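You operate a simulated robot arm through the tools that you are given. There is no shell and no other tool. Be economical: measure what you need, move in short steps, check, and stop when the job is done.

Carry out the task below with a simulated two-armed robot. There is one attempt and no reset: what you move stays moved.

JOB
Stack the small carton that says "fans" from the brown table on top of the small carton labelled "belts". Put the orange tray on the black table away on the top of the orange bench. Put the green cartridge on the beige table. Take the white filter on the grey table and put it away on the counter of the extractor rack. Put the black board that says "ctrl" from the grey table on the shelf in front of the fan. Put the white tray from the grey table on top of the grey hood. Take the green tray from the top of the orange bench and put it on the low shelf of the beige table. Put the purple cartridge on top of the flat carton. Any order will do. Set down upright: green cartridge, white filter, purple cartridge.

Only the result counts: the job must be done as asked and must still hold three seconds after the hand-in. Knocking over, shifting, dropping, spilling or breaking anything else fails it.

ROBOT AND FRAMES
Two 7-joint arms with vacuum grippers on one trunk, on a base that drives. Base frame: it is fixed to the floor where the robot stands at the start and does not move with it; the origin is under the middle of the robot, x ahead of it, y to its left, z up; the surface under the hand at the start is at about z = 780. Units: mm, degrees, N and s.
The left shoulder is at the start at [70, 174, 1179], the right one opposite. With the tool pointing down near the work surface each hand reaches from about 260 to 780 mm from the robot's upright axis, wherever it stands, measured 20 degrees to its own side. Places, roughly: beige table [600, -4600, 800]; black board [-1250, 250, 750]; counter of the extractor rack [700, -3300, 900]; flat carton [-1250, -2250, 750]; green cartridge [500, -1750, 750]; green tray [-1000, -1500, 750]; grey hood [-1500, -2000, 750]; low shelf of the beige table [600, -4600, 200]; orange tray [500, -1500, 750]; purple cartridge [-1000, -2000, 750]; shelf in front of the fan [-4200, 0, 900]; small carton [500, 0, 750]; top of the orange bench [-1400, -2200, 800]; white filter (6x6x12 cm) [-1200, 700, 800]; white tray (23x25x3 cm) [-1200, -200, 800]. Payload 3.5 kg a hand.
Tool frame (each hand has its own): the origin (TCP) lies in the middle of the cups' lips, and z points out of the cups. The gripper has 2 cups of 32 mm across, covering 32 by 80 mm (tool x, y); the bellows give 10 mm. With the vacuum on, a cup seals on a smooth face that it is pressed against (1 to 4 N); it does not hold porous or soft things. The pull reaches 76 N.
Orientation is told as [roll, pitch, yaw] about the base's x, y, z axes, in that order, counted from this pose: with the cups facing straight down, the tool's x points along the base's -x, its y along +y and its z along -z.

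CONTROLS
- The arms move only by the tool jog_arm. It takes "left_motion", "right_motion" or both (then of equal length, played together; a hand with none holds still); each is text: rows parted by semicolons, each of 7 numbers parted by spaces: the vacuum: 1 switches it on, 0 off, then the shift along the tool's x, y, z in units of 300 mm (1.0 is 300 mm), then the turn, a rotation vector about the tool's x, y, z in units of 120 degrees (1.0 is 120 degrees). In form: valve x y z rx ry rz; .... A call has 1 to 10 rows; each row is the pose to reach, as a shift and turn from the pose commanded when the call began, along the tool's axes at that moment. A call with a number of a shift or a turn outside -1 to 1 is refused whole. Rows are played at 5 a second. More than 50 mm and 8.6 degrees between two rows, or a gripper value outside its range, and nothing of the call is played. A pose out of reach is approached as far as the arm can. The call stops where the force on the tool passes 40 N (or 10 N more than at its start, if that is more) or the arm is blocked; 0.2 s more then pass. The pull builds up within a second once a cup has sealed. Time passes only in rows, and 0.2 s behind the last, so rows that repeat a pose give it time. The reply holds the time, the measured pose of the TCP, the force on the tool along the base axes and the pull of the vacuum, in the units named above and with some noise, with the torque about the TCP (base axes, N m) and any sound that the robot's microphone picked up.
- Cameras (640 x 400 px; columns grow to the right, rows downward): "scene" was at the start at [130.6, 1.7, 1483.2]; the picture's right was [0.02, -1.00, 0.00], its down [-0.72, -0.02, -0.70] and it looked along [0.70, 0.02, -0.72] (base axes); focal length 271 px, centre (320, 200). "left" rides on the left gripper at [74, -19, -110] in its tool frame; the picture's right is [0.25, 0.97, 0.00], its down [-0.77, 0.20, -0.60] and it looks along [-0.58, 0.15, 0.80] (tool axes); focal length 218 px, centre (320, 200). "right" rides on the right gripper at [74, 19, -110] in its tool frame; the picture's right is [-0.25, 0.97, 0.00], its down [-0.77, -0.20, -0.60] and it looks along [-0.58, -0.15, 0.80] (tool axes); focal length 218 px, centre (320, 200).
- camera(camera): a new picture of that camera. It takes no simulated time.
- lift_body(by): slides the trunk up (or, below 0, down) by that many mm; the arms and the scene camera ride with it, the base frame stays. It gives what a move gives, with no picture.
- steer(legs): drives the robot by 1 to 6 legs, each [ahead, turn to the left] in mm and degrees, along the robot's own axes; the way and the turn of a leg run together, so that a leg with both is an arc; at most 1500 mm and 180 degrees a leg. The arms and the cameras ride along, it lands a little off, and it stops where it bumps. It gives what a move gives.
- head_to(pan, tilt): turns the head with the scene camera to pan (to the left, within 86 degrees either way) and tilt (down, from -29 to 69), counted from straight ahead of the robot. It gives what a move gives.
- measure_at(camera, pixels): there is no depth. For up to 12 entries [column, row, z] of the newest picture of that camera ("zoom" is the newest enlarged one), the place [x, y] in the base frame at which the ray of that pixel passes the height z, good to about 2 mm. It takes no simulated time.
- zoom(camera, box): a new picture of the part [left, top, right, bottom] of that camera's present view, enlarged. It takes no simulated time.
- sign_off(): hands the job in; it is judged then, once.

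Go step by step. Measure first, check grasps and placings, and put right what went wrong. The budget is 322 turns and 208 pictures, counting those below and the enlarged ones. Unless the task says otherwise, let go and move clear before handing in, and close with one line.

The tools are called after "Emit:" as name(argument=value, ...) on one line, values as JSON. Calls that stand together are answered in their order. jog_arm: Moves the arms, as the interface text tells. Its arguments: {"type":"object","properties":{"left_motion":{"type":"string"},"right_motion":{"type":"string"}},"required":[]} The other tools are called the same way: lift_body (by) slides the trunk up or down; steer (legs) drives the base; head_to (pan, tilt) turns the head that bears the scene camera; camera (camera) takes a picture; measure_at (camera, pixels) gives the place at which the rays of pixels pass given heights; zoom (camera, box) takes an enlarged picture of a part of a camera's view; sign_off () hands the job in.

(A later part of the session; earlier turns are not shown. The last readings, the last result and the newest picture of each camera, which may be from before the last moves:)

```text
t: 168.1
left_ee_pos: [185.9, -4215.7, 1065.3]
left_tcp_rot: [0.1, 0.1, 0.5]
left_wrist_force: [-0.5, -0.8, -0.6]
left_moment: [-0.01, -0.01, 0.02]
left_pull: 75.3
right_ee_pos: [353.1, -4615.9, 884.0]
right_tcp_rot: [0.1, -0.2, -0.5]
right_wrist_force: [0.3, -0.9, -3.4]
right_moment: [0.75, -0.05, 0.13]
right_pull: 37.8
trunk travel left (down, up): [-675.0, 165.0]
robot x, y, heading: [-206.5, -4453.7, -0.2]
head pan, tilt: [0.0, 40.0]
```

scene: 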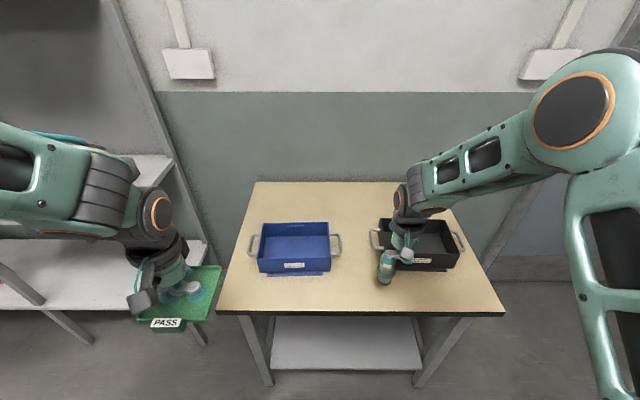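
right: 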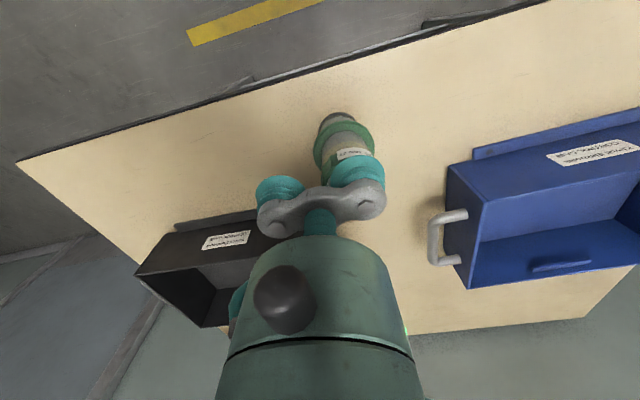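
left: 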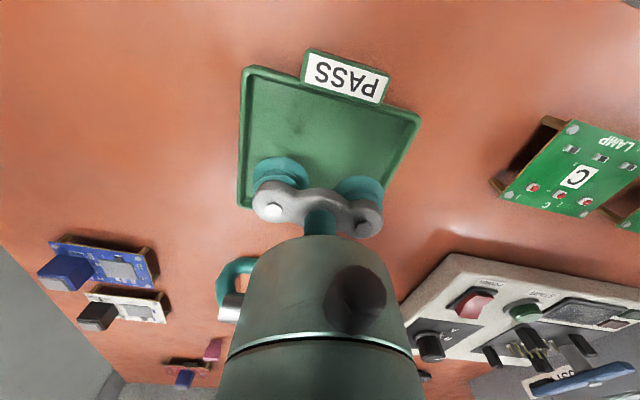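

Emit:
jog_arm(right_motion="1 0 0 0.006 0 0 0; 1 0 0 0.012 0 0 0; 1 0 0 0.018 0 0 0; 1 0 0 0.024 0 0 0; 1 0 0 0.03 0 0 0; 1 0 0 0.03 0 0 0")

```text
t: 169.5
left_ee_pos: [184.8, -4217.9, 1064.5]
left_tcp_rot: [-0.1, 0.0, 0.6]
left_wrist_force: [1.2, -0.1, -0.9]
left_moment: [0.01, -0.01, -0.02]
left_pull: 75.9
right_ee_pos: [352.5, -4614.9, 875.6]
right_tcp_rot: [0.1, -0.3, -0.5]
right_wrist_force: [0.6, -0.3, 7.3]
right_moment: [1.02, -0.11, 0.09]
right_pull: 37.1
trunk travel left (down, up): [-675.0, 165.0]
robot x, y, heading: [-198.9, -4452.1, -0.2]
head pan, tilt: [0.0, 40.0]
```

Contact at TCP z≈876, so the table is at about 782. Release and rise.

Emit:
jog_arm(right_motion="0 0 0 0 0 0 0; 0 0 0 0 0 0 0; 0 0 0 0 0 0 0; 0 0 0 -0.01 0 0 0; 0 0 0 -0.05 0 0 0; 0 0 0 -0.15 0 0 0; 0 0 0 -0.28 0 0 0; 0 0 0 -0.42 0 0 0; 0 0 0 -0.55 0 0 0; 0 0 0 -0.65 0 0 0")

Emit:
camera(camera="right")

Emit:
zoom(camera="scene", box=[210, 170, 510, 390])

```text
t: 171.7
left_ee_pos: [184.4, -4215.7, 1064.7]
left_tcp_rot: [0.0, 0.0, 0.5]
left_wrist_force: [-0.9, 0.2, -0.8]
left_moment: [-0.02, 0.0, -0.01]
left_pull: 75.0
right_ee_pos: [352.7, -4616.5, 1070.8]
right_tcp_rot: [0.1, -0.1, -0.5]
right_wrist_force: [-0.6, 0.4, 0.0]
right_moment: [0.01, -0.02, -0.04]
right_pull: 0.1
trunk travel left (down, up): [-675.0, 165.0]
robot x, y, heading: [-202.6, -4453.6, 0.0]
head pan, tilt: [0.0, 40.0]
```

```text
150 pictures are left
```

right: 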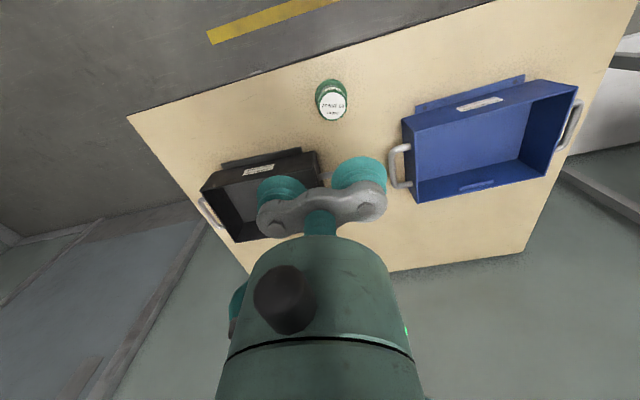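

```text
1.82 times, centred on (360, 280) of scene
```

zoom: 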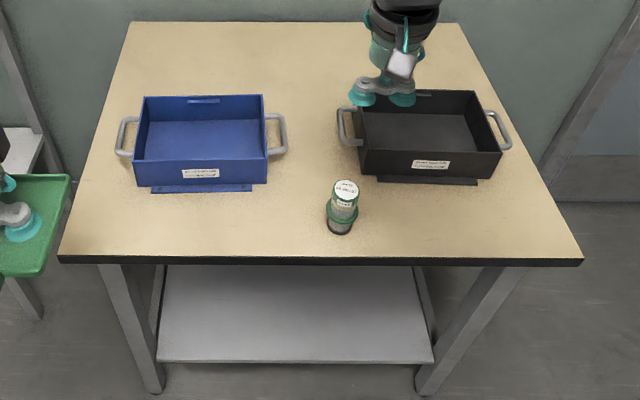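

The cartridge is upright and clear of the bins. For the low shelf I'll retract the right arm, back off 100 mm, sidestep right so the left arm faces mid-shelf, and then lower the trunk.

Emit:
jog_arm(right_motion="0 0.08 -0.03 0 0 0 0; 0 0.18 -0.06 0 0 0 0; 0 0.3 -0.1 0 0 0 0; 0 0.42 -0.14 0 0 0 0; 0 0.54 -0.18 0 0 0 0; 0 0.66 -0.22 0 0 0 0; 0 0.75 -0.26 0 0 0 0; 0 0.8 -0.3 0 0 0 0")

Emit:
steer(legs=[[-150, 0], [0, -90], [170, 0], [0, 90]])

Emit:
lift_body(by=-670)

Emit:
head_to(pan=0, tilt=30)

Emit:
camera(camera="scene")

```text
t: 173.5
left_ee_pos: [185.4, -4214.4, 1064.2]
left_tcp_rot: [0.0, 0.1, 0.6]
left_wrist_force: [0.4, 0.7, -1.4]
left_moment: [-0.01, -0.04, -0.02]
left_pull: 75.7
right_ee_pos: [127.5, -4704.3, 1075.4]
right_tcp_rot: [0.1, -0.1, -0.5]
right_wrist_force: [-1.2, 0.0, 0.0]
right_moment: [-0.01, 0.02, -0.02]
right_pull: 0.0
right hand out of reach, approached as far as the arm can: row 8
trunk travel left (down, up): [-675.0, 165.0]
robot x, y, heading: [-207.3, -4451.8, 0.0]
head pan, tilt: [0.0, 40.0]
```

```text
t: 183.6
left_ee_pos: [30.9, -4375.2, 1064.1]
left_tcp_rot: [0.0, 0.2, 2.2]
left_wrist_force: [-0.2, -0.7, -0.9]
left_moment: [-0.03, 0.02, 0.02]
left_pull: 75.4
right_ee_pos: [-13.0, -4866.1, 1074.0]
right_tcp_rot: [0.0, -0.1, 1.1]
right_wrist_force: [-0.3, -0.4, 0.6]
right_moment: [0.03, 0.01, 0.0]
right_pull: 0.0
trunk travel left (down, up): [-675.0, 165.0]
robot x, y, heading: [-351.3, -4623.6, 1.3]
head pan, tilt: [0.0, 40.0]
```

```text
refused: -670 is not a number from -400 to 400
```

```text
t: 184.3
left_ee_pos: [31.7, -4375.9, 1065.6]
left_tcp_rot: [0.1, 0.2, 2.3]
left_wrist_force: [0.4, 0.4, -1.3]
left_moment: [0.01, 0.01, 0.02]
left_pull: 75.4
right_ee_pos: [-13.9, -4865.9, 1074.2]
right_tcp_rot: [0.0, -0.1, 1.2]
right_wrist_force: [-0.2, 0.6, -0.4]
right_moment: [0.0, -0.02, 0.01]
right_pull: 0.1
trunk travel left (down, up): [-675.0, 165.0]
robot x, y, heading: [-354.1, -4623.9, 1.3]
head pan, tilt: [0.0, 30.0]
```

```text
148 pictures are left
```

scene: 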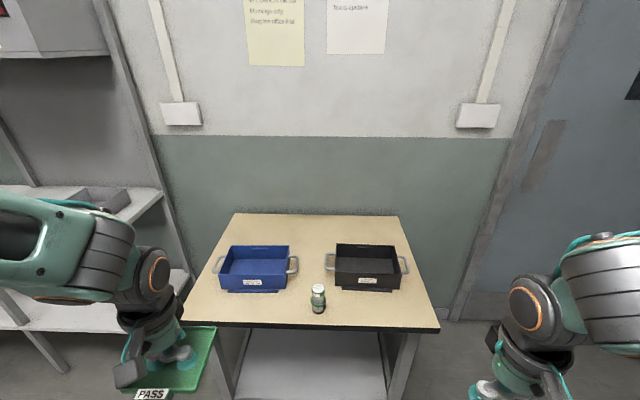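

The trunk moves at most 400 mm per call, so I'll lower it in two steps.

Emit:
lift_body(by=-400)

Emit:
lift_body(by=-260)

Emit:
camera(camera="scene")

```text
t: 188.2
left_ee_pos: [32.1, -4375.3, 664.9]
left_tcp_rot: [0.1, 0.1, 2.2]
left_wrist_force: [-0.1, -0.3, -0.8]
left_moment: [0.0, 0.01, -0.01]
left_pull: 75.4
right_ee_pos: [-12.7, -4865.5, 673.7]
right_tcp_rot: [0.0, -0.2, 1.1]
right_wrist_force: [-1.7, 0.1, -0.6]
right_moment: [0.06, -0.04, -0.02]
right_pull: 0.0
trunk travel left (down, up): [-275.0, 565.0]
robot x, y, heading: [-354.0, -4624.4, 1.4]
head pan, tilt: [0.0, 30.0]
```

```text
t: 190.8
left_ee_pos: [32.9, -4376.7, 404.7]
left_tcp_rot: [0.1, 0.1, 2.2]
left_wrist_force: [0.3, 0.8, -1.0]
left_moment: [-0.02, -0.02, -0.03]
left_pull: 75.3
right_ee_pos: [-13.1, -4864.9, 413.9]
right_tcp_rot: [0.0, -0.2, 1.1]
right_wrist_force: [0.5, 0.3, 0.1]
right_moment: [0.01, 0.01, 0.01]
right_pull: 0.0
trunk travel left (down, up): [-15.0, 825.0]
robot x, y, heading: [-351.3, -4620.5, 1.3]
head pan, tilt: [0.0, 30.0]
```

```text
147 pictures are left
```

scene: 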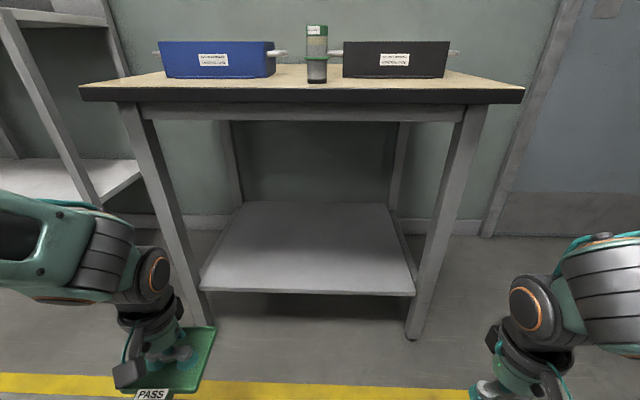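

The underside is now clearly visible, with its apron bottom at row ≈120 and the shelf front at row ≈293. I'll triangulate the shelf height.

Emit:
measure_at(camera="scene", pixels=[[200, 291, 150], [200, 291, 200], [415, 296, 150], [415, 296, 200], [243, 203, 150], [243, 203, 200], [384, 203, 200], [145, 118, 690], [463, 121, 690], [300, 120, 690], [415, 340, 0], [240, 203, 180]])

Emit:
zoom(camera="scene", box=[80, 60, 540, 360])

```text
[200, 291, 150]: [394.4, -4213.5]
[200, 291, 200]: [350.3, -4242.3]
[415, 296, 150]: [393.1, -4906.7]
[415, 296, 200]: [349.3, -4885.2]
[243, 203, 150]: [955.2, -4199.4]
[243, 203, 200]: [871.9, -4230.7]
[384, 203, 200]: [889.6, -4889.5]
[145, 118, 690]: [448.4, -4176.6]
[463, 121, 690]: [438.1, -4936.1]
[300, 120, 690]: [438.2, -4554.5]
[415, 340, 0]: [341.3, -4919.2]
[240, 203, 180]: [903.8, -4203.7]
```

```text
1.33 times, centred on (310, 210) of scene
```

zoom: 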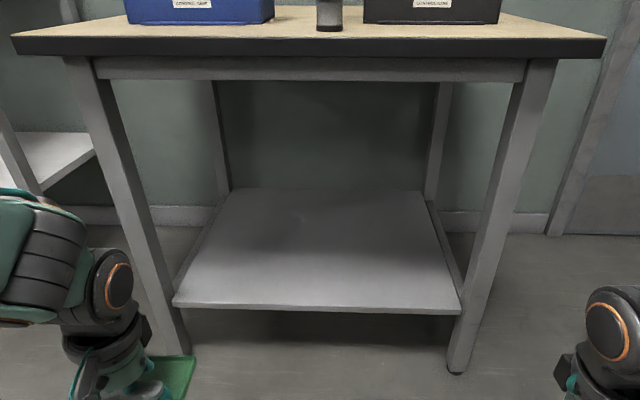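

Both views agree: shelf z=200, front x=350, y -4886..-4242, apron bottom z≈711. I'll drive 100 mm closer and swing the tray low in front of the shelf opening.

Emit:
steer(legs=[[100, -1.3]])

Emit:
jog_arm(left_motion="1 0 -0.06 0.05 0 0 0.002; 1 0 -0.14 0.12 0 0 0.004; 1 0 -0.22 0.2 0 0 0.006; 1 0 -0.3 0.28 0 0 0.01; 1 0 -0.38 0.36 0 0 0.01; 1 0 -0.46 0.42 0 0 0.01; 1 0 -0.54 0.45 0 0 0.01; 1 0 -0.6 0.45 0 0 0.01; 1 0 -0.62 0.45 0 0 0.01; 1 0 -0.62 0.45 0 0 0.01")

Emit:
camera(camera="scene")

Emit:
camera(camera="left")

```text
t: 192.0
left_ee_pos: [138.5, -4384.3, 404.6]
left_tcp_rot: [0.1, 0.1, 0.9]
left_wrist_force: [-0.5, 0.6, -1.8]
left_moment: [-0.03, -0.03, 0.0]
left_pull: 75.6
right_ee_pos: [83.4, -4872.2, 414.5]
right_tcp_rot: [0.1, -0.1, 0.0]
right_wrist_force: [-0.3, -0.2, 0.3]
right_moment: [0.03, -0.01, -0.01]
right_pull: 0.1
trunk travel left (down, up): [-15.0, 825.0]
robot x, y, heading: [-250.0, -4620.5, 0.1]
head pan, tilt: [0.0, 30.0]
```

```text
t: 194.2
left_ee_pos: [140.6, -4569.0, 270.3]
left_tcp_rot: [0.1, 0.1, -0.3]
left_wrist_force: [0.1, 0.8, -1.8]
left_moment: [0.01, -0.03, 0.0]
left_pull: 75.4
right_ee_pos: [81.9, -4872.0, 413.6]
right_tcp_rot: [0.0, 0.0, -0.2]
right_wrist_force: [0.6, 0.1, 0.7]
right_moment: [0.0, -0.01, 0.01]
right_pull: 0.1
trunk travel left (down, up): [-15.0, 825.0]
robot x, y, heading: [-250.7, -4620.6, 0.2]
head pan, tilt: [0.0, 30.0]
```

```text
145 pictures are left
```

scene: 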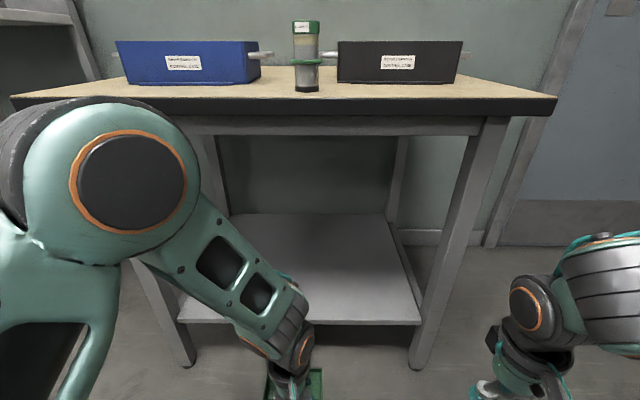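

```text
144 pictures are left
```

left: 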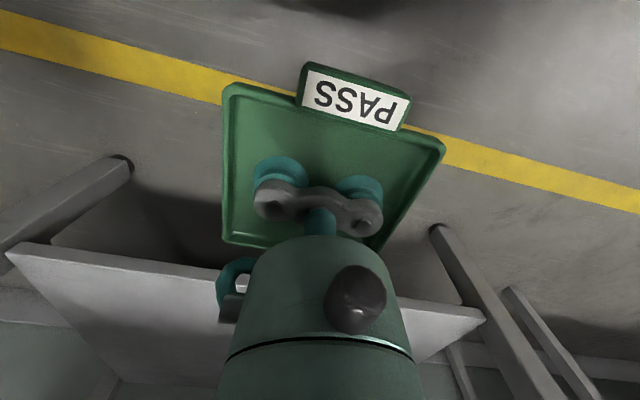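

The elbow is still in front of the table. I'll extend the hand in stages, 140 mm first, and watch elbow clearance.

Emit:
jog_arm(left_motion="1 -0.06 0 0 0 0 0; 1 -0.14 0 0 0 0 0; 1 -0.22 0 0 0 0 0; 1 -0.3 0 0 0 0 0; 1 -0.38 0 0 0 0 0; 1 -0.45 0 0.03 0 0 0; 1 -0.47 0 0.05 0 0 0")

Emit:
camera(camera="scene")

```text
t: 195.8
left_ee_pos: [282.6, -4569.7, 254.2]
left_tcp_rot: [0.0, 0.0, -0.3]
left_wrist_force: [-0.5, -0.3, -0.5]
left_moment: [-0.01, -0.01, -0.01]
left_pull: 75.2
right_ee_pos: [82.8, -4872.3, 414.8]
right_tcp_rot: [0.1, -0.2, -0.3]
right_wrist_force: [0.1, -0.6, 1.3]
right_moment: [0.03, -0.02, 0.0]
right_pull: 0.1
trunk travel left (down, up): [-15.0, 825.0]
robot x, y, heading: [-253.4, -4623.7, 0.2]
head pan, tilt: [0.0, 30.0]
```

```text
143 pictures are left
```

scene: 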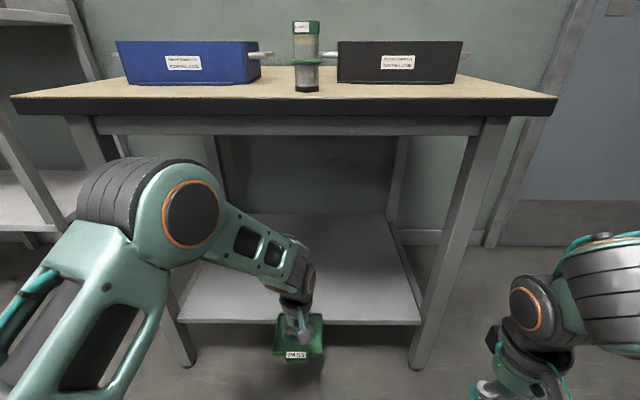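

The elbow dropped below apron level and there's room. I'll extend the remaining 160 mm.

Emit:
jog_arm(left_motion="1 -0.07 0 0 0 0 0; 1 -0.15 0 0 0 0 0; 1 -0.23 0 0 0 0 0; 1 -0.31 0 0 0 0 0; 1 -0.39 0 0 0 0 0; 1 -0.47 0 0 0 0 0; 1 -0.53 0 0 0 0 0; 1 -0.53 0 0 0 0 0")

Emit:
camera(camera="scene")

Emit:
camera(camera="left")

```text
t: 197.6
left_ee_pos: [441.3, -4569.8, 253.3]
left_tcp_rot: [0.1, 0.2, -0.3]
left_wrist_force: [0.1, -0.3, -0.6]
left_moment: [0.02, -0.01, -0.01]
left_pull: 75.5
right_ee_pos: [82.5, -4871.8, 413.7]
right_tcp_rot: [0.1, -0.1, -0.1]
right_wrist_force: [-0.4, 0.3, 0.4]
right_moment: [-0.04, -0.01, 0.01]
right_pull: 0.1
trunk travel left (down, up): [-15.0, 825.0]
robot x, y, heading: [-253.0, -4624.9, 0.3]
head pan, tilt: [0.0, 30.0]
```

```text
142 pictures are left
```

scene: 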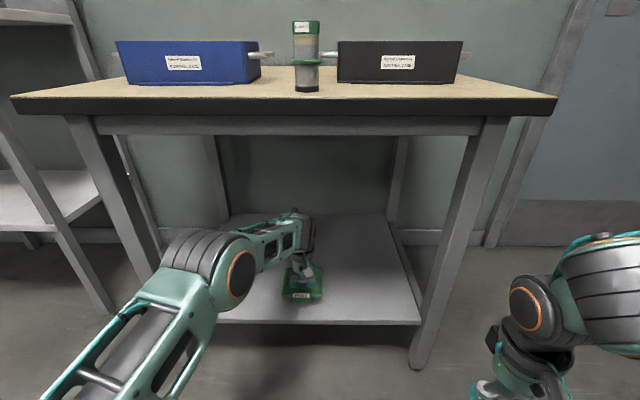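

```text
141 pictures are left
```

left: 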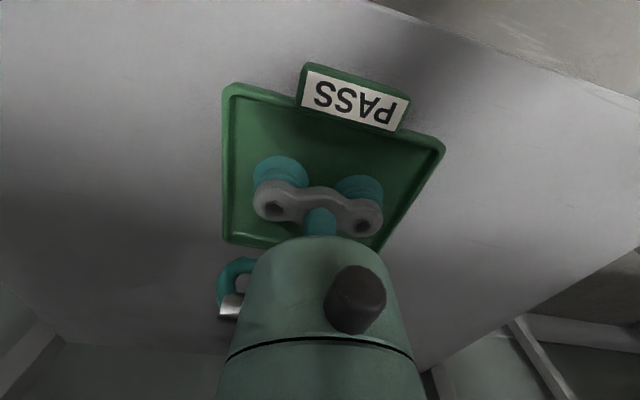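

The tray is over the shelf. I'll lower it to contact.

Emit:
jog_arm(left_motion="1 0 0 0.08 0 0 0; 1 0 0 0.13 0 0 0; 1 0 0 0.145 0 0 0; 1 0 0 0.152 0 0 0; 1 0 0 0.158 0 0 0; 1 0 0 0.164 0 0 0; 1 0 0 0.164 0 0 0")

```text
t: 198.2
left_ee_pos: [440.9, -4570.3, 223.9]
left_tcp_rot: [0.1, -0.1, -0.4]
left_wrist_force: [-15.4, 1.5, 21.0]
left_moment: [-0.07, 0.08, 0.0]
left_pull: 75.2
right_ee_pos: [81.2, -4871.6, 415.8]
right_tcp_rot: [0.0, -0.3, -0.1]
right_wrist_force: [0.6, 0.6, -0.2]
right_moment: [0.0, -0.01, 0.01]
right_pull: 0.0
trunk travel left (down, up): [-15.0, 825.0]
robot x, y, heading: [-251.6, -4621.4, 0.1]
head pan, tilt: [0.0, 30.0]
stopped in row 3 (left hand): the force on the tool passed its limit at 47 N (the readings are from after the stop); the commanded pose is now the measured one
```

Contact came at z=224, higher than expected. I'll check the views.

Emit:
zoom(camera="scene", box=[200, 190, 420, 340])

Emit:
zoom(camera="left", box=[180, 40, 480, 260])

```text
2.67 times, centred on (310, 265) of scene
```

zoom: 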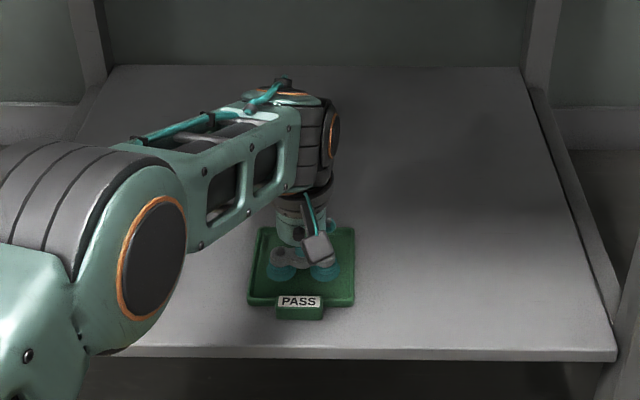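

```text
1.82 times, centred on (330, 150) of left
```

zoom: 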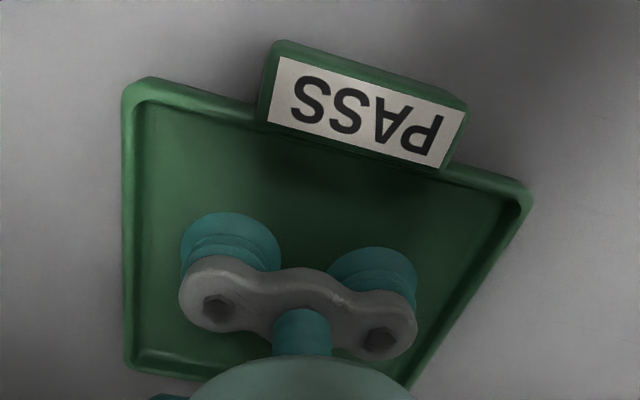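

The tray is resting on the shelf. I'll ease off, release, rise and then withdraw.

Emit:
jog_arm(left_motion="1 0 0 -0.004 0 0 0; 0 0 0 -0.004 0 0 0; 0 0 0 -0.004 0 0 0; 0 0 0 -0.004 0 0 0; 0 0 0 -0.01 0 0 0; 0 0 0 -0.04 0 0 0; 0 0 0 -0.09 0 0 0; 0 0 0 -0.14 0 0 0")

Emit:
camera(camera="left")

```text
t: 200.0
left_ee_pos: [440.4, -4570.2, 260.2]
left_tcp_rot: [0.1, 0.2, -0.3]
left_wrist_force: [-0.2, 0.3, -0.2]
left_moment: [0.01, 0.02, 0.01]
left_pull: 0.1
right_ee_pos: [83.2, -4871.5, 415.3]
right_tcp_rot: [0.0, -0.1, -0.3]
right_wrist_force: [0.0, 0.1, 0.1]
right_moment: [0.01, -0.03, -0.01]
right_pull: 0.0
trunk travel left (down, up): [-15.0, 825.0]
robot x, y, heading: [-248.9, -4618.8, 0.4]
head pan, tilt: [0.0, 30.0]
```

```text
138 pictures are left
```

left: 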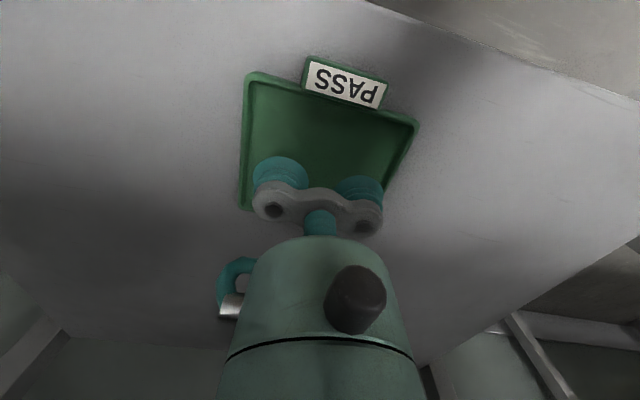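

Released cleanly. I'll pull the hand straight out, then reverse and raise the trunk.

Emit:
jog_arm(left_motion="0 0.08 0 0 0 0 0; 0 0.18 0 0 0 0 0; 0 0.28 0 0 0 0 0; 0 0.38 0 0 0 0 0; 0 0.5 0 0 0 0 0; 0 0.62 0 0 0 0 0; 0 0.74 0 -0.02 0 0 0; 0 0.86 0 -0.04 0 0 0; 0 0.96 0 -0.05 0 0 0; 0 1 0 -0.05 0 0 0")

Emit:
steer(legs=[[-180, 0]])

Emit:
camera(camera="scene")

Emit:
lift_body(by=400)

Emit:
lift_body(by=260)

```text
t: 202.2
left_ee_pos: [140.8, -4569.0, 276.8]
left_tcp_rot: [-0.1, 0.1, -0.4]
left_wrist_force: [-0.6, 0.0, -0.4]
left_moment: [-0.02, -0.02, -0.02]
left_pull: 0.1
right_ee_pos: [82.6, -4871.6, 413.7]
right_tcp_rot: [0.1, -0.1, -0.2]
right_wrist_force: [0.1, 0.8, -0.2]
right_moment: [-0.01, 0.0, 0.03]
right_pull: 0.0
trunk travel left (down, up): [-15.0, 825.0]
robot x, y, heading: [-252.4, -4621.7, 0.4]
head pan, tilt: [0.0, 30.0]
```

```text
t: 203.7
left_ee_pos: [-38.3, -4570.0, 275.5]
left_tcp_rot: [0.1, 0.1, -0.4]
left_wrist_force: [0.3, -0.2, 0.1]
left_moment: [0.04, 0.04, 0.0]
left_pull: 0.0
right_ee_pos: [-97.4, -4872.1, 413.4]
right_tcp_rot: [0.0, -0.1, -0.2]
right_wrist_force: [-0.3, 0.4, 0.8]
right_moment: [-0.03, -0.02, 0.02]
right_pull: 0.0
trunk travel left (down, up): [-15.0, 825.0]
robot x, y, heading: [-432.4, -4622.2, 0.1]
head pan, tilt: [0.0, 30.0]
```

```text
137 pictures are left
```

scene: 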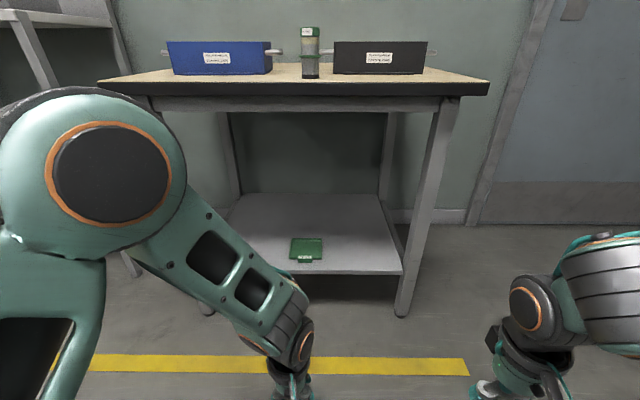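

```text
t: 207.5
left_ee_pos: [-39.0, -4570.4, 676.4]
left_tcp_rot: [0.1, 0.2, -0.5]
left_wrist_force: [-0.2, 0.1, -0.4]
left_moment: [0.03, 0.02, 0.0]
left_pull: 0.0
right_ee_pos: [-97.1, -4873.5, 814.2]
right_tcp_rot: [0.1, -0.1, -0.2]
right_wrist_force: [0.3, 0.2, 0.8]
right_moment: [0.01, 0.03, 0.03]
right_pull: 0.1
trunk travel left (down, up): [-415.0, 425.0]
robot x, y, heading: [-428.0, -4627.2, 0.0]
head pan, tilt: [0.0, 30.0]
```

```text
t: 210.2
left_ee_pos: [-37.9, -4570.5, 936.6]
left_tcp_rot: [0.0, 0.1, -0.3]
left_wrist_force: [0.4, -0.5, -1.1]
left_moment: [0.0, 0.01, 0.01]
left_pull: 0.1
right_ee_pos: [-97.1, -4872.7, 1073.8]
right_tcp_rot: [-0.1, -0.1, -0.1]
right_wrist_force: [-0.5, 1.6, -0.5]
right_moment: [-0.01, 0.01, 0.01]
right_pull: 0.0
trunk travel left (down, up): [-675.0, 165.0]
robot x, y, heading: [-431.8, -4621.9, 0.2]
head pan, tilt: [0.0, 30.0]
```

PASS sits on the low shelf. I'll raise the left hand and drive back north to the grey table.

Emit:
jog_arm(left_motion="0 0 0.06 -0.06 0 0 0; 0 0 0.14 -0.12 0 0 0; 0 0 0.22 -0.18 0 0 0; 0 0 0.3 -0.24 0 0 0; 0 0 0.38 -0.3 0 0 0; 0 0 0.46 -0.36 0 0 0; 0 0 0.54 -0.42 0 0 0; 0 0 0.58 -0.45 0 0 0")

Emit:
steer(legs=[[0, 89], [1500, 0], [1500, 0], [1300, 0]])

Emit:
head_to(pan=20, tilt=25)

Emit:
camera(camera="scene")

```text
t: 212.0
left_ee_pos: [-37.4, -4395.9, 1071.0]
left_tcp_rot: [0.0, 0.0, -0.4]
left_wrist_force: [0.4, -0.2, -0.2]
left_moment: [0.0, -0.05, 0.02]
left_pull: 0.0
right_ee_pos: [-98.4, -4872.4, 1074.7]
right_tcp_rot: [-0.1, -0.1, -0.2]
right_wrist_force: [-0.3, 0.5, -0.4]
right_moment: [-0.01, 0.02, 0.01]
right_pull: 0.1
trunk travel left (down, up): [-675.0, 165.0]
robot x, y, heading: [-427.3, -4623.9, 0.1]
head pan, tilt: [0.0, 30.0]
```

```text
t: 236.3
left_ee_pos: [-606.5, 56.9, 1071.3]
left_tcp_rot: [0.0, 0.1, 88.8]
left_wrist_force: [-0.6, -0.1, 0.6]
left_moment: [-0.02, 0.0, 0.03]
left_pull: 0.1
right_ee_pos: [-129.8, -9.6, 1074.8]
right_tcp_rot: [0.0, -0.1, 89.0]
right_wrist_force: [-0.6, 0.2, -0.1]
right_moment: [0.01, 0.0, -0.01]
right_pull: 0.0
trunk travel left (down, up): [-675.0, 165.0]
robot x, y, heading: [-387.6, -337.0, 89.3]
head pan, tilt: [0.0, 30.0]
```

```text
t: 237.1
left_ee_pos: [-605.2, 57.5, 1071.8]
left_tcp_rot: [0.0, 0.1, 88.8]
left_wrist_force: [-0.6, -0.3, 0.4]
left_moment: [0.0, 0.02, -0.01]
left_pull: 0.1
right_ee_pos: [-130.2, -8.3, 1074.2]
right_tcp_rot: [0.0, -0.1, 89.0]
right_wrist_force: [0.0, 0.8, 0.2]
right_moment: [-0.03, 0.0, 0.0]
right_pull: 0.1
trunk travel left (down, up): [-675.0, 165.0]
robot x, y, heading: [-383.0, -336.9, 89.4]
head pan, tilt: [20.0, 25.0]
```

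```text
136 pictures are left
```

scene: 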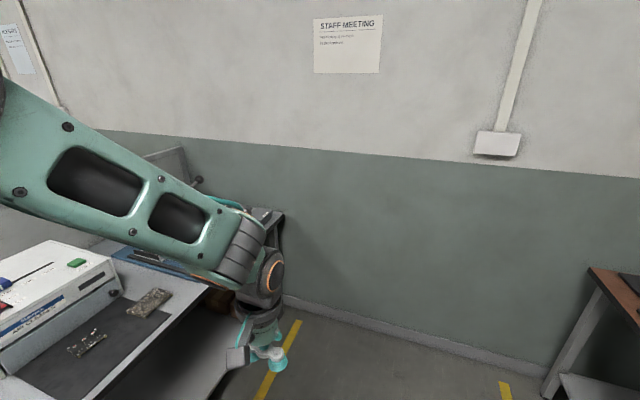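

The grey table is on the left. I'll drive 330 mm on and turn to face it.

Emit:
steer(legs=[[330, 0], [0, 90]])

Emit:
head_to(pan=0, tilt=40)

Emit:
camera(camera="scene")

```text
t: 243.2
left_ee_pos: [-777.8, -231.8, 1072.4]
left_tcp_rot: [0.1, 0.1, 179.0]
left_wrist_force: [-0.3, -0.7, -0.3]
left_moment: [0.01, -0.02, -0.01]
left_pull: 0.0
right_ee_pos: [-711.7, 244.6, 1073.9]
right_tcp_rot: [0.1, -0.1, 179.0]
right_wrist_force: [-0.7, -0.7, -0.4]
right_moment: [0.0, 0.0, 0.03]
right_pull: 0.1
trunk travel left (down, up): [-675.0, 165.0]
robot x, y, heading: [-381.0, -11.5, 179.4]
head pan, tilt: [20.0, 25.0]
```

```text
t: 244.0
left_ee_pos: [-776.7, -231.6, 1071.3]
left_tcp_rot: [0.1, 0.1, 179.0]
left_wrist_force: [0.5, 0.2, -0.1]
left_moment: [0.01, -0.02, -0.02]
left_pull: 0.1
right_ee_pos: [-711.5, 244.6, 1073.3]
right_tcp_rot: [0.0, -0.1, 179.1]
right_wrist_force: [-0.1, 0.1, -0.2]
right_moment: [-0.03, 0.0, 0.03]
right_pull: 0.1
trunk travel left (down, up): [-675.0, 165.0]
robot x, y, heading: [-379.0, -9.6, 179.6]
head pan, tilt: [0.0, 40.0]
```

```text
135 pictures are left
```

scene: 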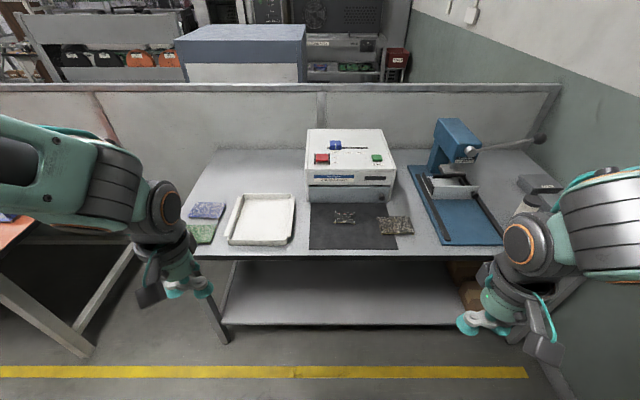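

Emit:
zoom(camera="scene", box=[170, 120, 570, 270])

Emit:
measure_at(camera="scene", pixels=[[260, 220, 780], [397, 225, 780], [195, 255, 780], [500, 248, 780], [228, 243, 780], [290, 245, 780], [293, 194, 780], [238, 194, 780]])

Emit:
camera(camera="right")

```text
1.60 times, centred on (370, 195) of scene
```

zoom: 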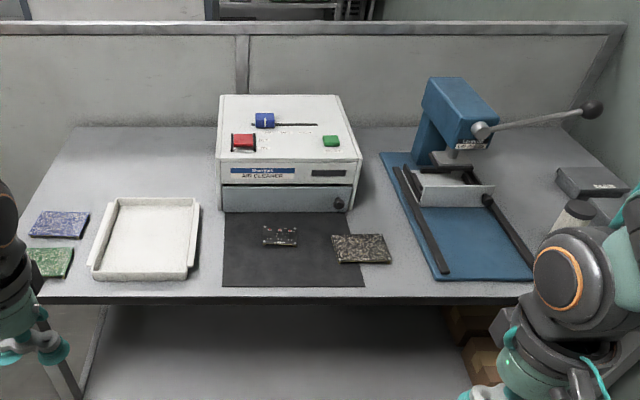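

```text
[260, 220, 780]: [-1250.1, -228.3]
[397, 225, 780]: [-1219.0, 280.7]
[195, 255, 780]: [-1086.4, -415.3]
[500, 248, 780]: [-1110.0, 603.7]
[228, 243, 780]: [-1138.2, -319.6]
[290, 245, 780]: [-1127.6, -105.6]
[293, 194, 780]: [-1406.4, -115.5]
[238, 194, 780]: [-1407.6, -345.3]
```

```text
133 pictures are left
```

right: 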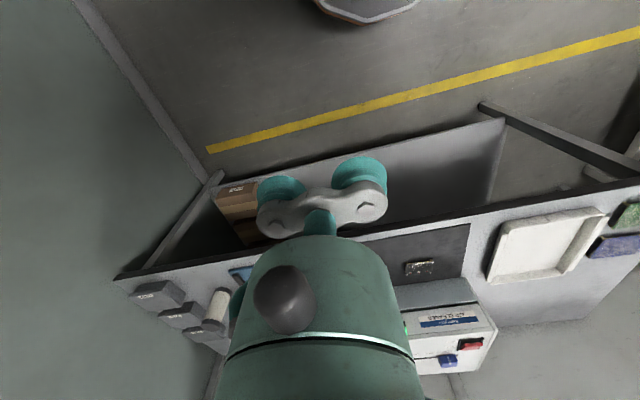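

Emit:
zoom(camera="scene", box=[310, 195, 430, 260])

Emit:
zoom(camera="scene", box=[480, 140, 620, 260])

```text
5.33 times, centred on (370, 228) of scene
```

zoom: 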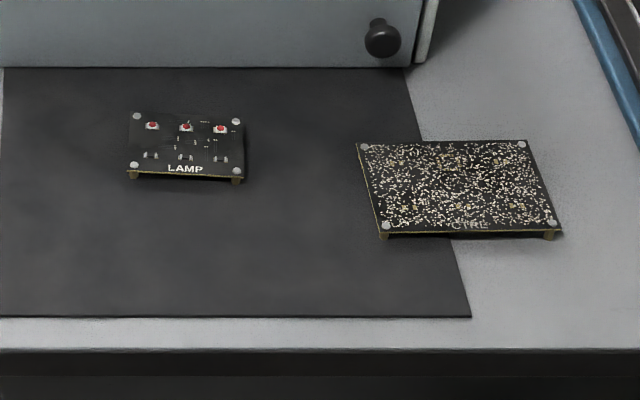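

```text
3.33 times, centred on (550, 200) of scene
```

zoom: 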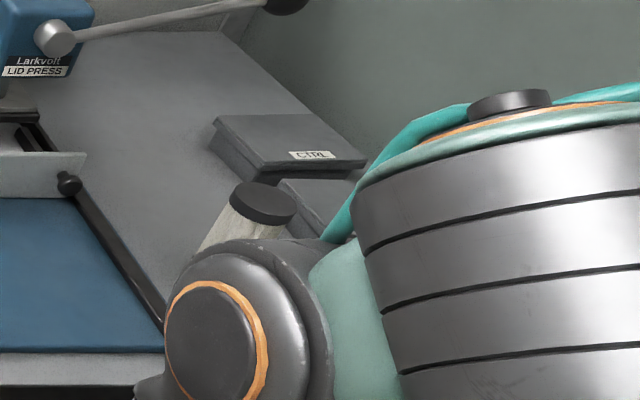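

The speckled CTRL board is at about (-1220,280), the white tray at (-1260,-225), and the white filter is behind the right arm. I'll drive up to the table and look closer.

Emit:
steer(legs=[[345, 0.5]])

Emit:
camera(camera="scene")

Emit:
camera(camera="left")

Emit:
camera(camera="right")

```text
t: 246.2
left_ee_pos: [-1117.1, -233.0, 1072.5]
left_tcp_rot: [0.0, 0.2, 179.4]
left_wrist_force: [0.7, 0.6, -0.1]
left_moment: [-0.02, 0.03, 0.0]
left_pull: 0.0
right_ee_pos: [-1055.3, 243.7, 1075.3]
right_tcp_rot: [0.0, -0.2, 179.6]
right_wrist_force: [-0.1, -0.7, 0.3]
right_moment: [-0.02, 0.04, 0.02]
right_pull: 0.0
trunk travel left (down, up): [-675.0, 165.0]
robot x, y, heading: [-722.6, -7.0, -180.0]
head pan, tilt: [0.0, 40.0]
```

```text
130 pictures are left
```

scene: 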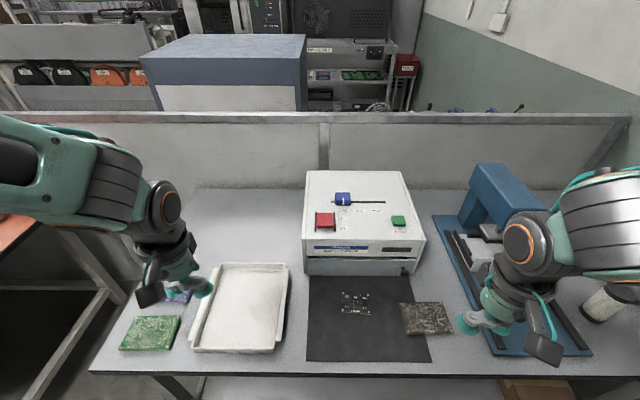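

```text
129 pictures are left
```

left: 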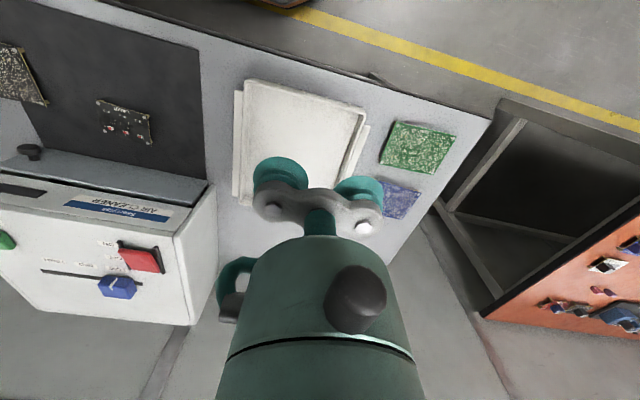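

```text
128 pictures are left
```

right: 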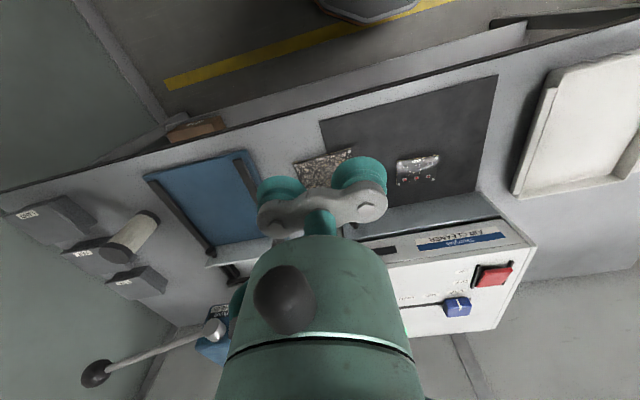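

I'll triangulate the grey table height from the mat's near corner, seen at scene (430,361) and right (320,121).

Emit:
measure_at(camera="scene", pixels=[[430, 361, 740], [430, 361, 780], [430, 361, 820], [400, 305, 790], [446, 302, 790], [452, 333, 790], [409, 334, 790]])

Emit:
measure_at(camera="right", pixels=[[320, 121, 740], [320, 121, 780], [320, 121, 820]])

Emit:
zoom(camera="scene", box=[380, 280, 480, 380])

```text
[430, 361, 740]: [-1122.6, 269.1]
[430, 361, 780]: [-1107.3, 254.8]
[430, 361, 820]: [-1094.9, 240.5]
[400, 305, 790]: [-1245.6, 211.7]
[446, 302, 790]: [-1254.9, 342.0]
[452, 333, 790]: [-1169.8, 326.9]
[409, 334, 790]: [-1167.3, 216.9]
```

```text
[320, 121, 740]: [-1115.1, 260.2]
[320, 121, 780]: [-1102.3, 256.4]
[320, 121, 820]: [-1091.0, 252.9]
```

```text
4.00 times, centred on (430, 330) of scene
```

zoom: 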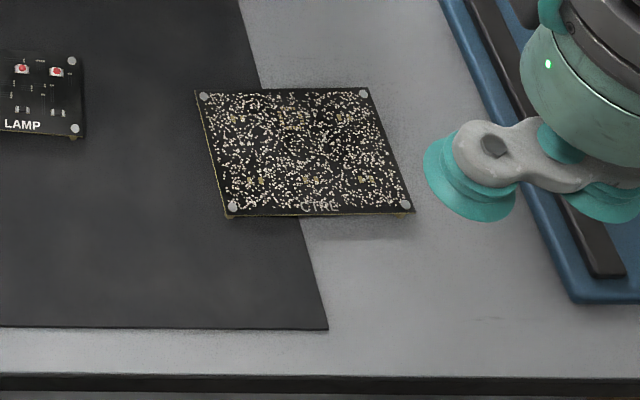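

The table is at z≈775 and the board is centred near (-1209,274). I'll bring the right hand above it for a close look.

Emit:
jog_arm(right_motion="0 -0.051 -0.01 0.075 0 0 0; 0 -0.103 -0.02 0.15 0 0 0; 0 -0.154 -0.03 0.225 0 0 0; 0 -0.205 -0.04 0.3 0 0 0; 0 -0.257 -0.05 0.375 0 0 0; 0 -0.308 -0.06 0.45 0 0 0; 0 -0.36 -0.07 0.525 0 0 0; 0 -0.41 -0.08 0.6 0 0 0; 0 -0.46 -0.09 0.675 0 0 0; 0 -0.513 -0.1 0.72 0 0 0")

Emit:
zoom(camera="right", box=[200, 40, 440, 220])

```text
t: 248.4
left_ee_pos: [-1117.3, -233.2, 1071.4]
left_tcp_rot: [0.1, 0.1, 179.5]
left_wrist_force: [-0.4, -0.1, 0.0]
left_moment: [0.03, -0.02, 0.02]
left_pull: 0.0
right_ee_pos: [-1210.9, 274.7, 858.7]
right_tcp_rot: [0.1, -0.1, 179.6]
right_wrist_force: [0.5, -0.4, 0.0]
right_moment: [0.0, -0.01, 0.0]
right_pull: 0.1
trunk travel left (down, up): [-675.0, 165.0]
robot x, y, heading: [-728.0, -11.5, -180.1]
head pan, tilt: [0.0, 40.0]
```

```text
2.22 times, centred on (320, 130) of right
```

zoom: 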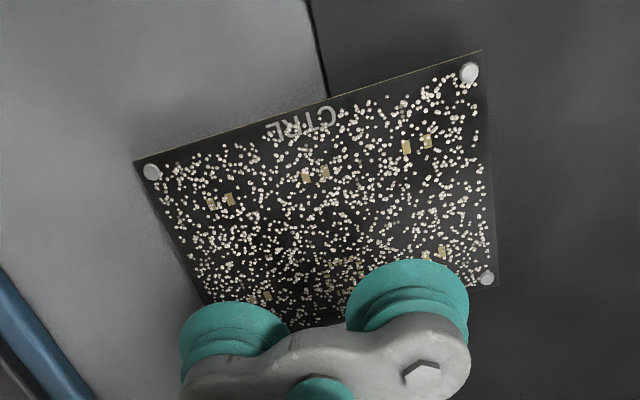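

The face is covered with solder bumps, so a seal is doubtful. I'll try a gentle press with the vacuum on.

Emit:
jog_arm(right_motion="1 0 0 0.1 0 0 0; 1 0 0 0.18 0 0 0; 1 0 0 0.21 0 0 0; 1 0 0 0.225 0 0 0; 1 0 0 0.235 0 0 0; 1 0 0 0.235 0 0 0; 1 0 0 0.235 0 0 0")

```text
t: 249.6
left_ee_pos: [-1114.8, -234.0, 1073.1]
left_tcp_rot: [0.0, -0.1, 179.5]
left_wrist_force: [-0.4, 0.5, 0.3]
left_moment: [0.0, 0.0, 0.0]
left_pull: 0.0
right_ee_pos: [-1210.7, 273.7, 793.1]
right_tcp_rot: [-0.1, -0.6, 179.6]
right_wrist_force: [8.0, 0.6, 25.9]
right_moment: [-0.29, -0.43, 0.14]
right_pull: 75.4
trunk travel left (down, up): [-675.0, 165.0]
robot x, y, heading: [-723.0, -8.9, -180.0]
head pan, tilt: [0.0, 40.0]
stopped in row 5 (right hand): the force on the tool passed its limit at 46 N (the readings are from after the stop); the commanded pose is now the measured one
```

It sealed after all, with a pull of 75.4 N. I'll lift it and check.

Emit:
jog_arm(right_motion="1 0 0 -0.02 0 0 0; 1 0 0 -0.06 0 0 0; 1 0 0 -0.15 0 0 0; 1 0 0 -0.27 0 0 0; 1 0 0 -0.4 0 0 0; 1 0 0 -0.53 0 0 0; 1 0 0 -0.66 0 0 0; 1 0 0 -0.78 0 0 0; 1 0 0 -0.9 0 0 0; 1 0.05 0.05 -0.96 0 0 0")

Emit:
camera(camera="right")

Emit:
camera(camera="scene")

```text
t: 251.8
left_ee_pos: [-1116.3, -234.4, 1071.1]
left_tcp_rot: [0.0, -0.1, 179.4]
left_wrist_force: [-0.3, 0.8, -1.0]
left_moment: [-0.03, 0.0, 0.01]
left_pull: 0.1
right_ee_pos: [-1193.4, 259.5, 1079.6]
right_tcp_rot: [-0.1, -0.4, 179.6]
right_wrist_force: [-0.2, -0.1, -0.4]
right_moment: [0.01, 0.0, -0.01]
right_pull: 75.4
trunk travel left (down, up): [-675.0, 165.0]
robot x, y, heading: [-721.7, -7.3, -179.8]
head pan, tilt: [0.0, 40.0]
```

```text
125 pictures are left
```

right: 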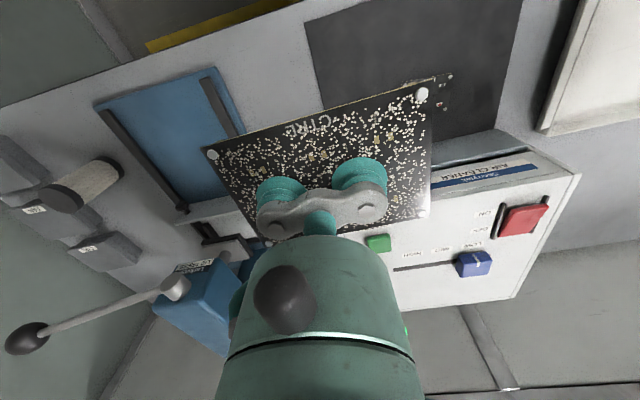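

```text
124 pictures are left
```

scene: 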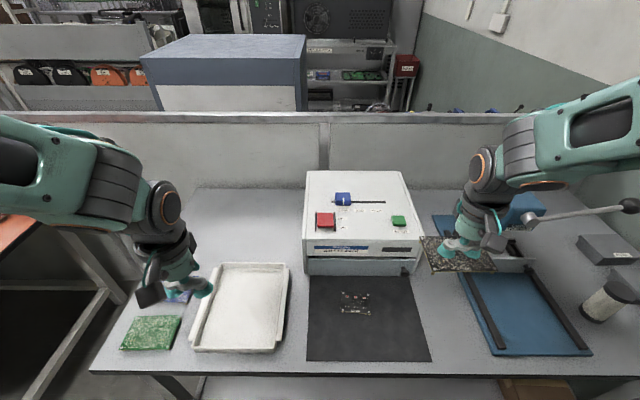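

The board is held well. Next I'll measure the white tray with both cameras, using a better left-hand view.

Emit:
jog_arm(right_motion="1 0.06 0.01 0 0 0 0; 1 0.12 0.01 0 0 0 0; 1 0.18 0.01 0 0 0 0; 1 0.24 0.01 0 0 0 0; 1 0.3 0.01 0 0 0 0")

Emit:
zoom(camera="left", box=[200, 60, 400, 220])

Emit:
zoom(camera="scene", box=[170, 245, 320, 365])

```text
t: 253.0
left_ee_pos: [-1115.5, -232.6, 1071.9]
left_tcp_rot: [0.0, 0.0, 179.5]
left_wrist_force: [-0.3, 0.3, -0.1]
left_moment: [0.01, 0.04, -0.03]
left_pull: 0.0
right_ee_pos: [-1104.1, 254.9, 1078.4]
right_tcp_rot: [-0.1, -0.5, 179.6]
right_wrist_force: [1.0, 0.6, 0.2]
right_moment: [-0.03, -0.01, 0.0]
right_pull: 75.2
trunk travel left (down, up): [-675.0, 165.0]
robot x, y, heading: [-721.6, -9.0, -180.0]
head pan, tilt: [0.0, 40.0]
```

```text
2.50 times, centred on (300, 140) of left
```

zoom: 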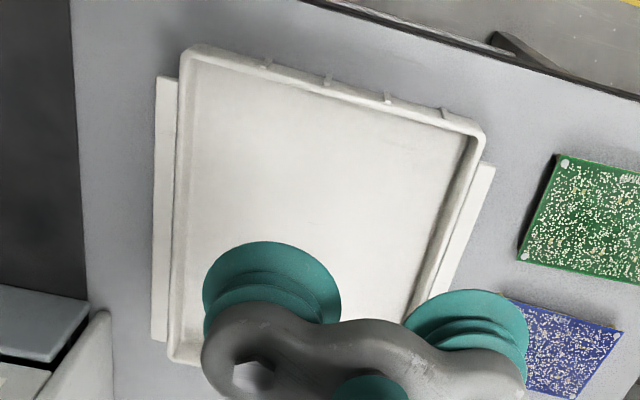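

```text
3.33 times, centred on (245, 305) of scene
```

zoom: 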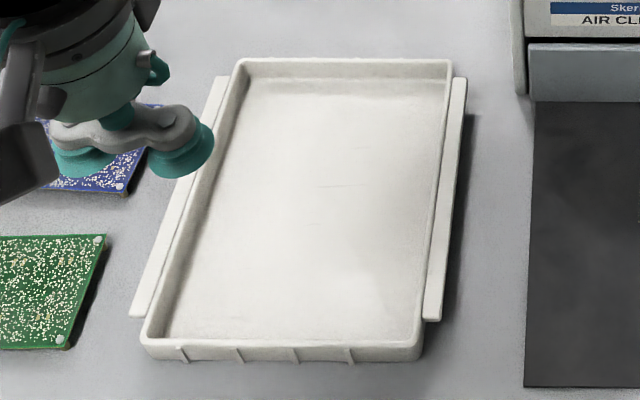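

Emit:
measure_at(camera="zoom", pixels=[[143, 345, 805], [422, 348, 805], [452, 62, 805], [238, 60, 805], [165, 338, 782], [412, 340, 782], [443, 85, 782], [242, 85, 782]])

Emit:
measure_at(camera="left", pixels=[[276, 80, 805], [391, 112, 805], [268.5, 199, 805], [300, 122, 782]])

```text
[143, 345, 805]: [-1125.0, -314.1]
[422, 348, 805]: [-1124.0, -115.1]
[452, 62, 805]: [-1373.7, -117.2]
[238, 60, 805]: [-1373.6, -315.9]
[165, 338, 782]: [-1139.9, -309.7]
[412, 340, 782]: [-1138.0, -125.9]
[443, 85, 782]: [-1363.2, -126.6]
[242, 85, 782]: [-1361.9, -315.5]
```

```text
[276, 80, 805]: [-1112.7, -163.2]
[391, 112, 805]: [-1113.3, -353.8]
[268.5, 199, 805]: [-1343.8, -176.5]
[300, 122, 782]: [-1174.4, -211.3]
```

The tray is centred at (-1249,-216), 250x200 mm and square to the table. I'll move the left hand over its centre.

Emit:
jog_arm(left_motion="0 -0.05 -0.005 0.08 0 0 0; 0 -0.1 -0.01 0.17 0 0 0; 0 -0.15 -0.016 0.26 0 0 0; 0 -0.2 -0.02 0.35 0 0 0; 0 -0.25 -0.03 0.44 0 0 0; 0 -0.3 -0.035 0.53 0 0 0; 0 -0.35 -0.04 0.62 0 0 0; 0 -0.4 -0.05 0.71 0 0 0; 0 -0.445 -0.055 0.79 0 0 0; 0 -0.445 -0.055 0.83 0 0 0")

Emit:
camera(camera="left")

```text
t: 255.2
left_ee_pos: [-1250.9, -215.3, 822.6]
left_tcp_rot: [0.1, 0.0, 179.5]
left_wrist_force: [-0.7, 0.3, 0.1]
left_moment: [0.01, 0.03, 0.0]
left_pull: 0.1
right_ee_pos: [-1104.6, 255.0, 1078.3]
right_tcp_rot: [-0.1, -0.4, 179.6]
right_wrist_force: [-0.6, -0.2, -0.6]
right_moment: [0.01, -0.02, -0.01]
right_pull: 75.1
trunk travel left (down, up): [-675.0, 165.0]
robot x, y, heading: [-722.9, -8.8, -180.0]
head pan, tilt: [0.0, 40.0]
```

```text
121 pictures are left
```

left: 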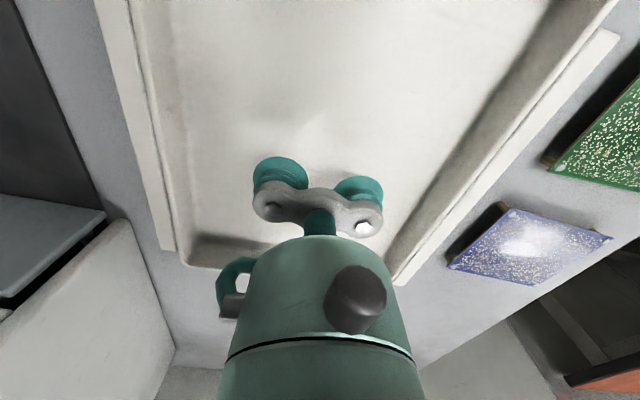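

Emit:
jog_arm(left_motion="1 0 0 0.05 0 0 0; 1 0 0 0.08 0 0 0; 1 0 0 0.09 0 0 0; 1 0 0 0.1 0 0 0; 1 0 0 0.107 0 0 0; 1 0 0 0.114 0 0 0; 1 0 0 0.12 0 0 0; 1 0 0 0.12 0 0 0; 1 0 0 0.12 0 0 0")

```text
t: 257.2
left_ee_pos: [-1249.7, -215.6, 786.0]
left_tcp_rot: [0.1, 0.1, 179.5]
left_wrist_force: [-1.1, 0.3, -0.3]
left_moment: [-0.03, 0.01, 0.03]
left_pull: 75.4
right_ee_pos: [-1106.6, 254.6, 1077.4]
right_tcp_rot: [-0.1, -0.4, 179.6]
right_wrist_force: [-0.2, 0.9, -0.9]
right_moment: [-0.02, 0.02, 0.0]
right_pull: 75.5
trunk travel left (down, up): [-675.0, 165.0]
robot x, y, heading: [-727.5, -6.1, -179.9]
head pan, tilt: [0.0, 40.0]
```

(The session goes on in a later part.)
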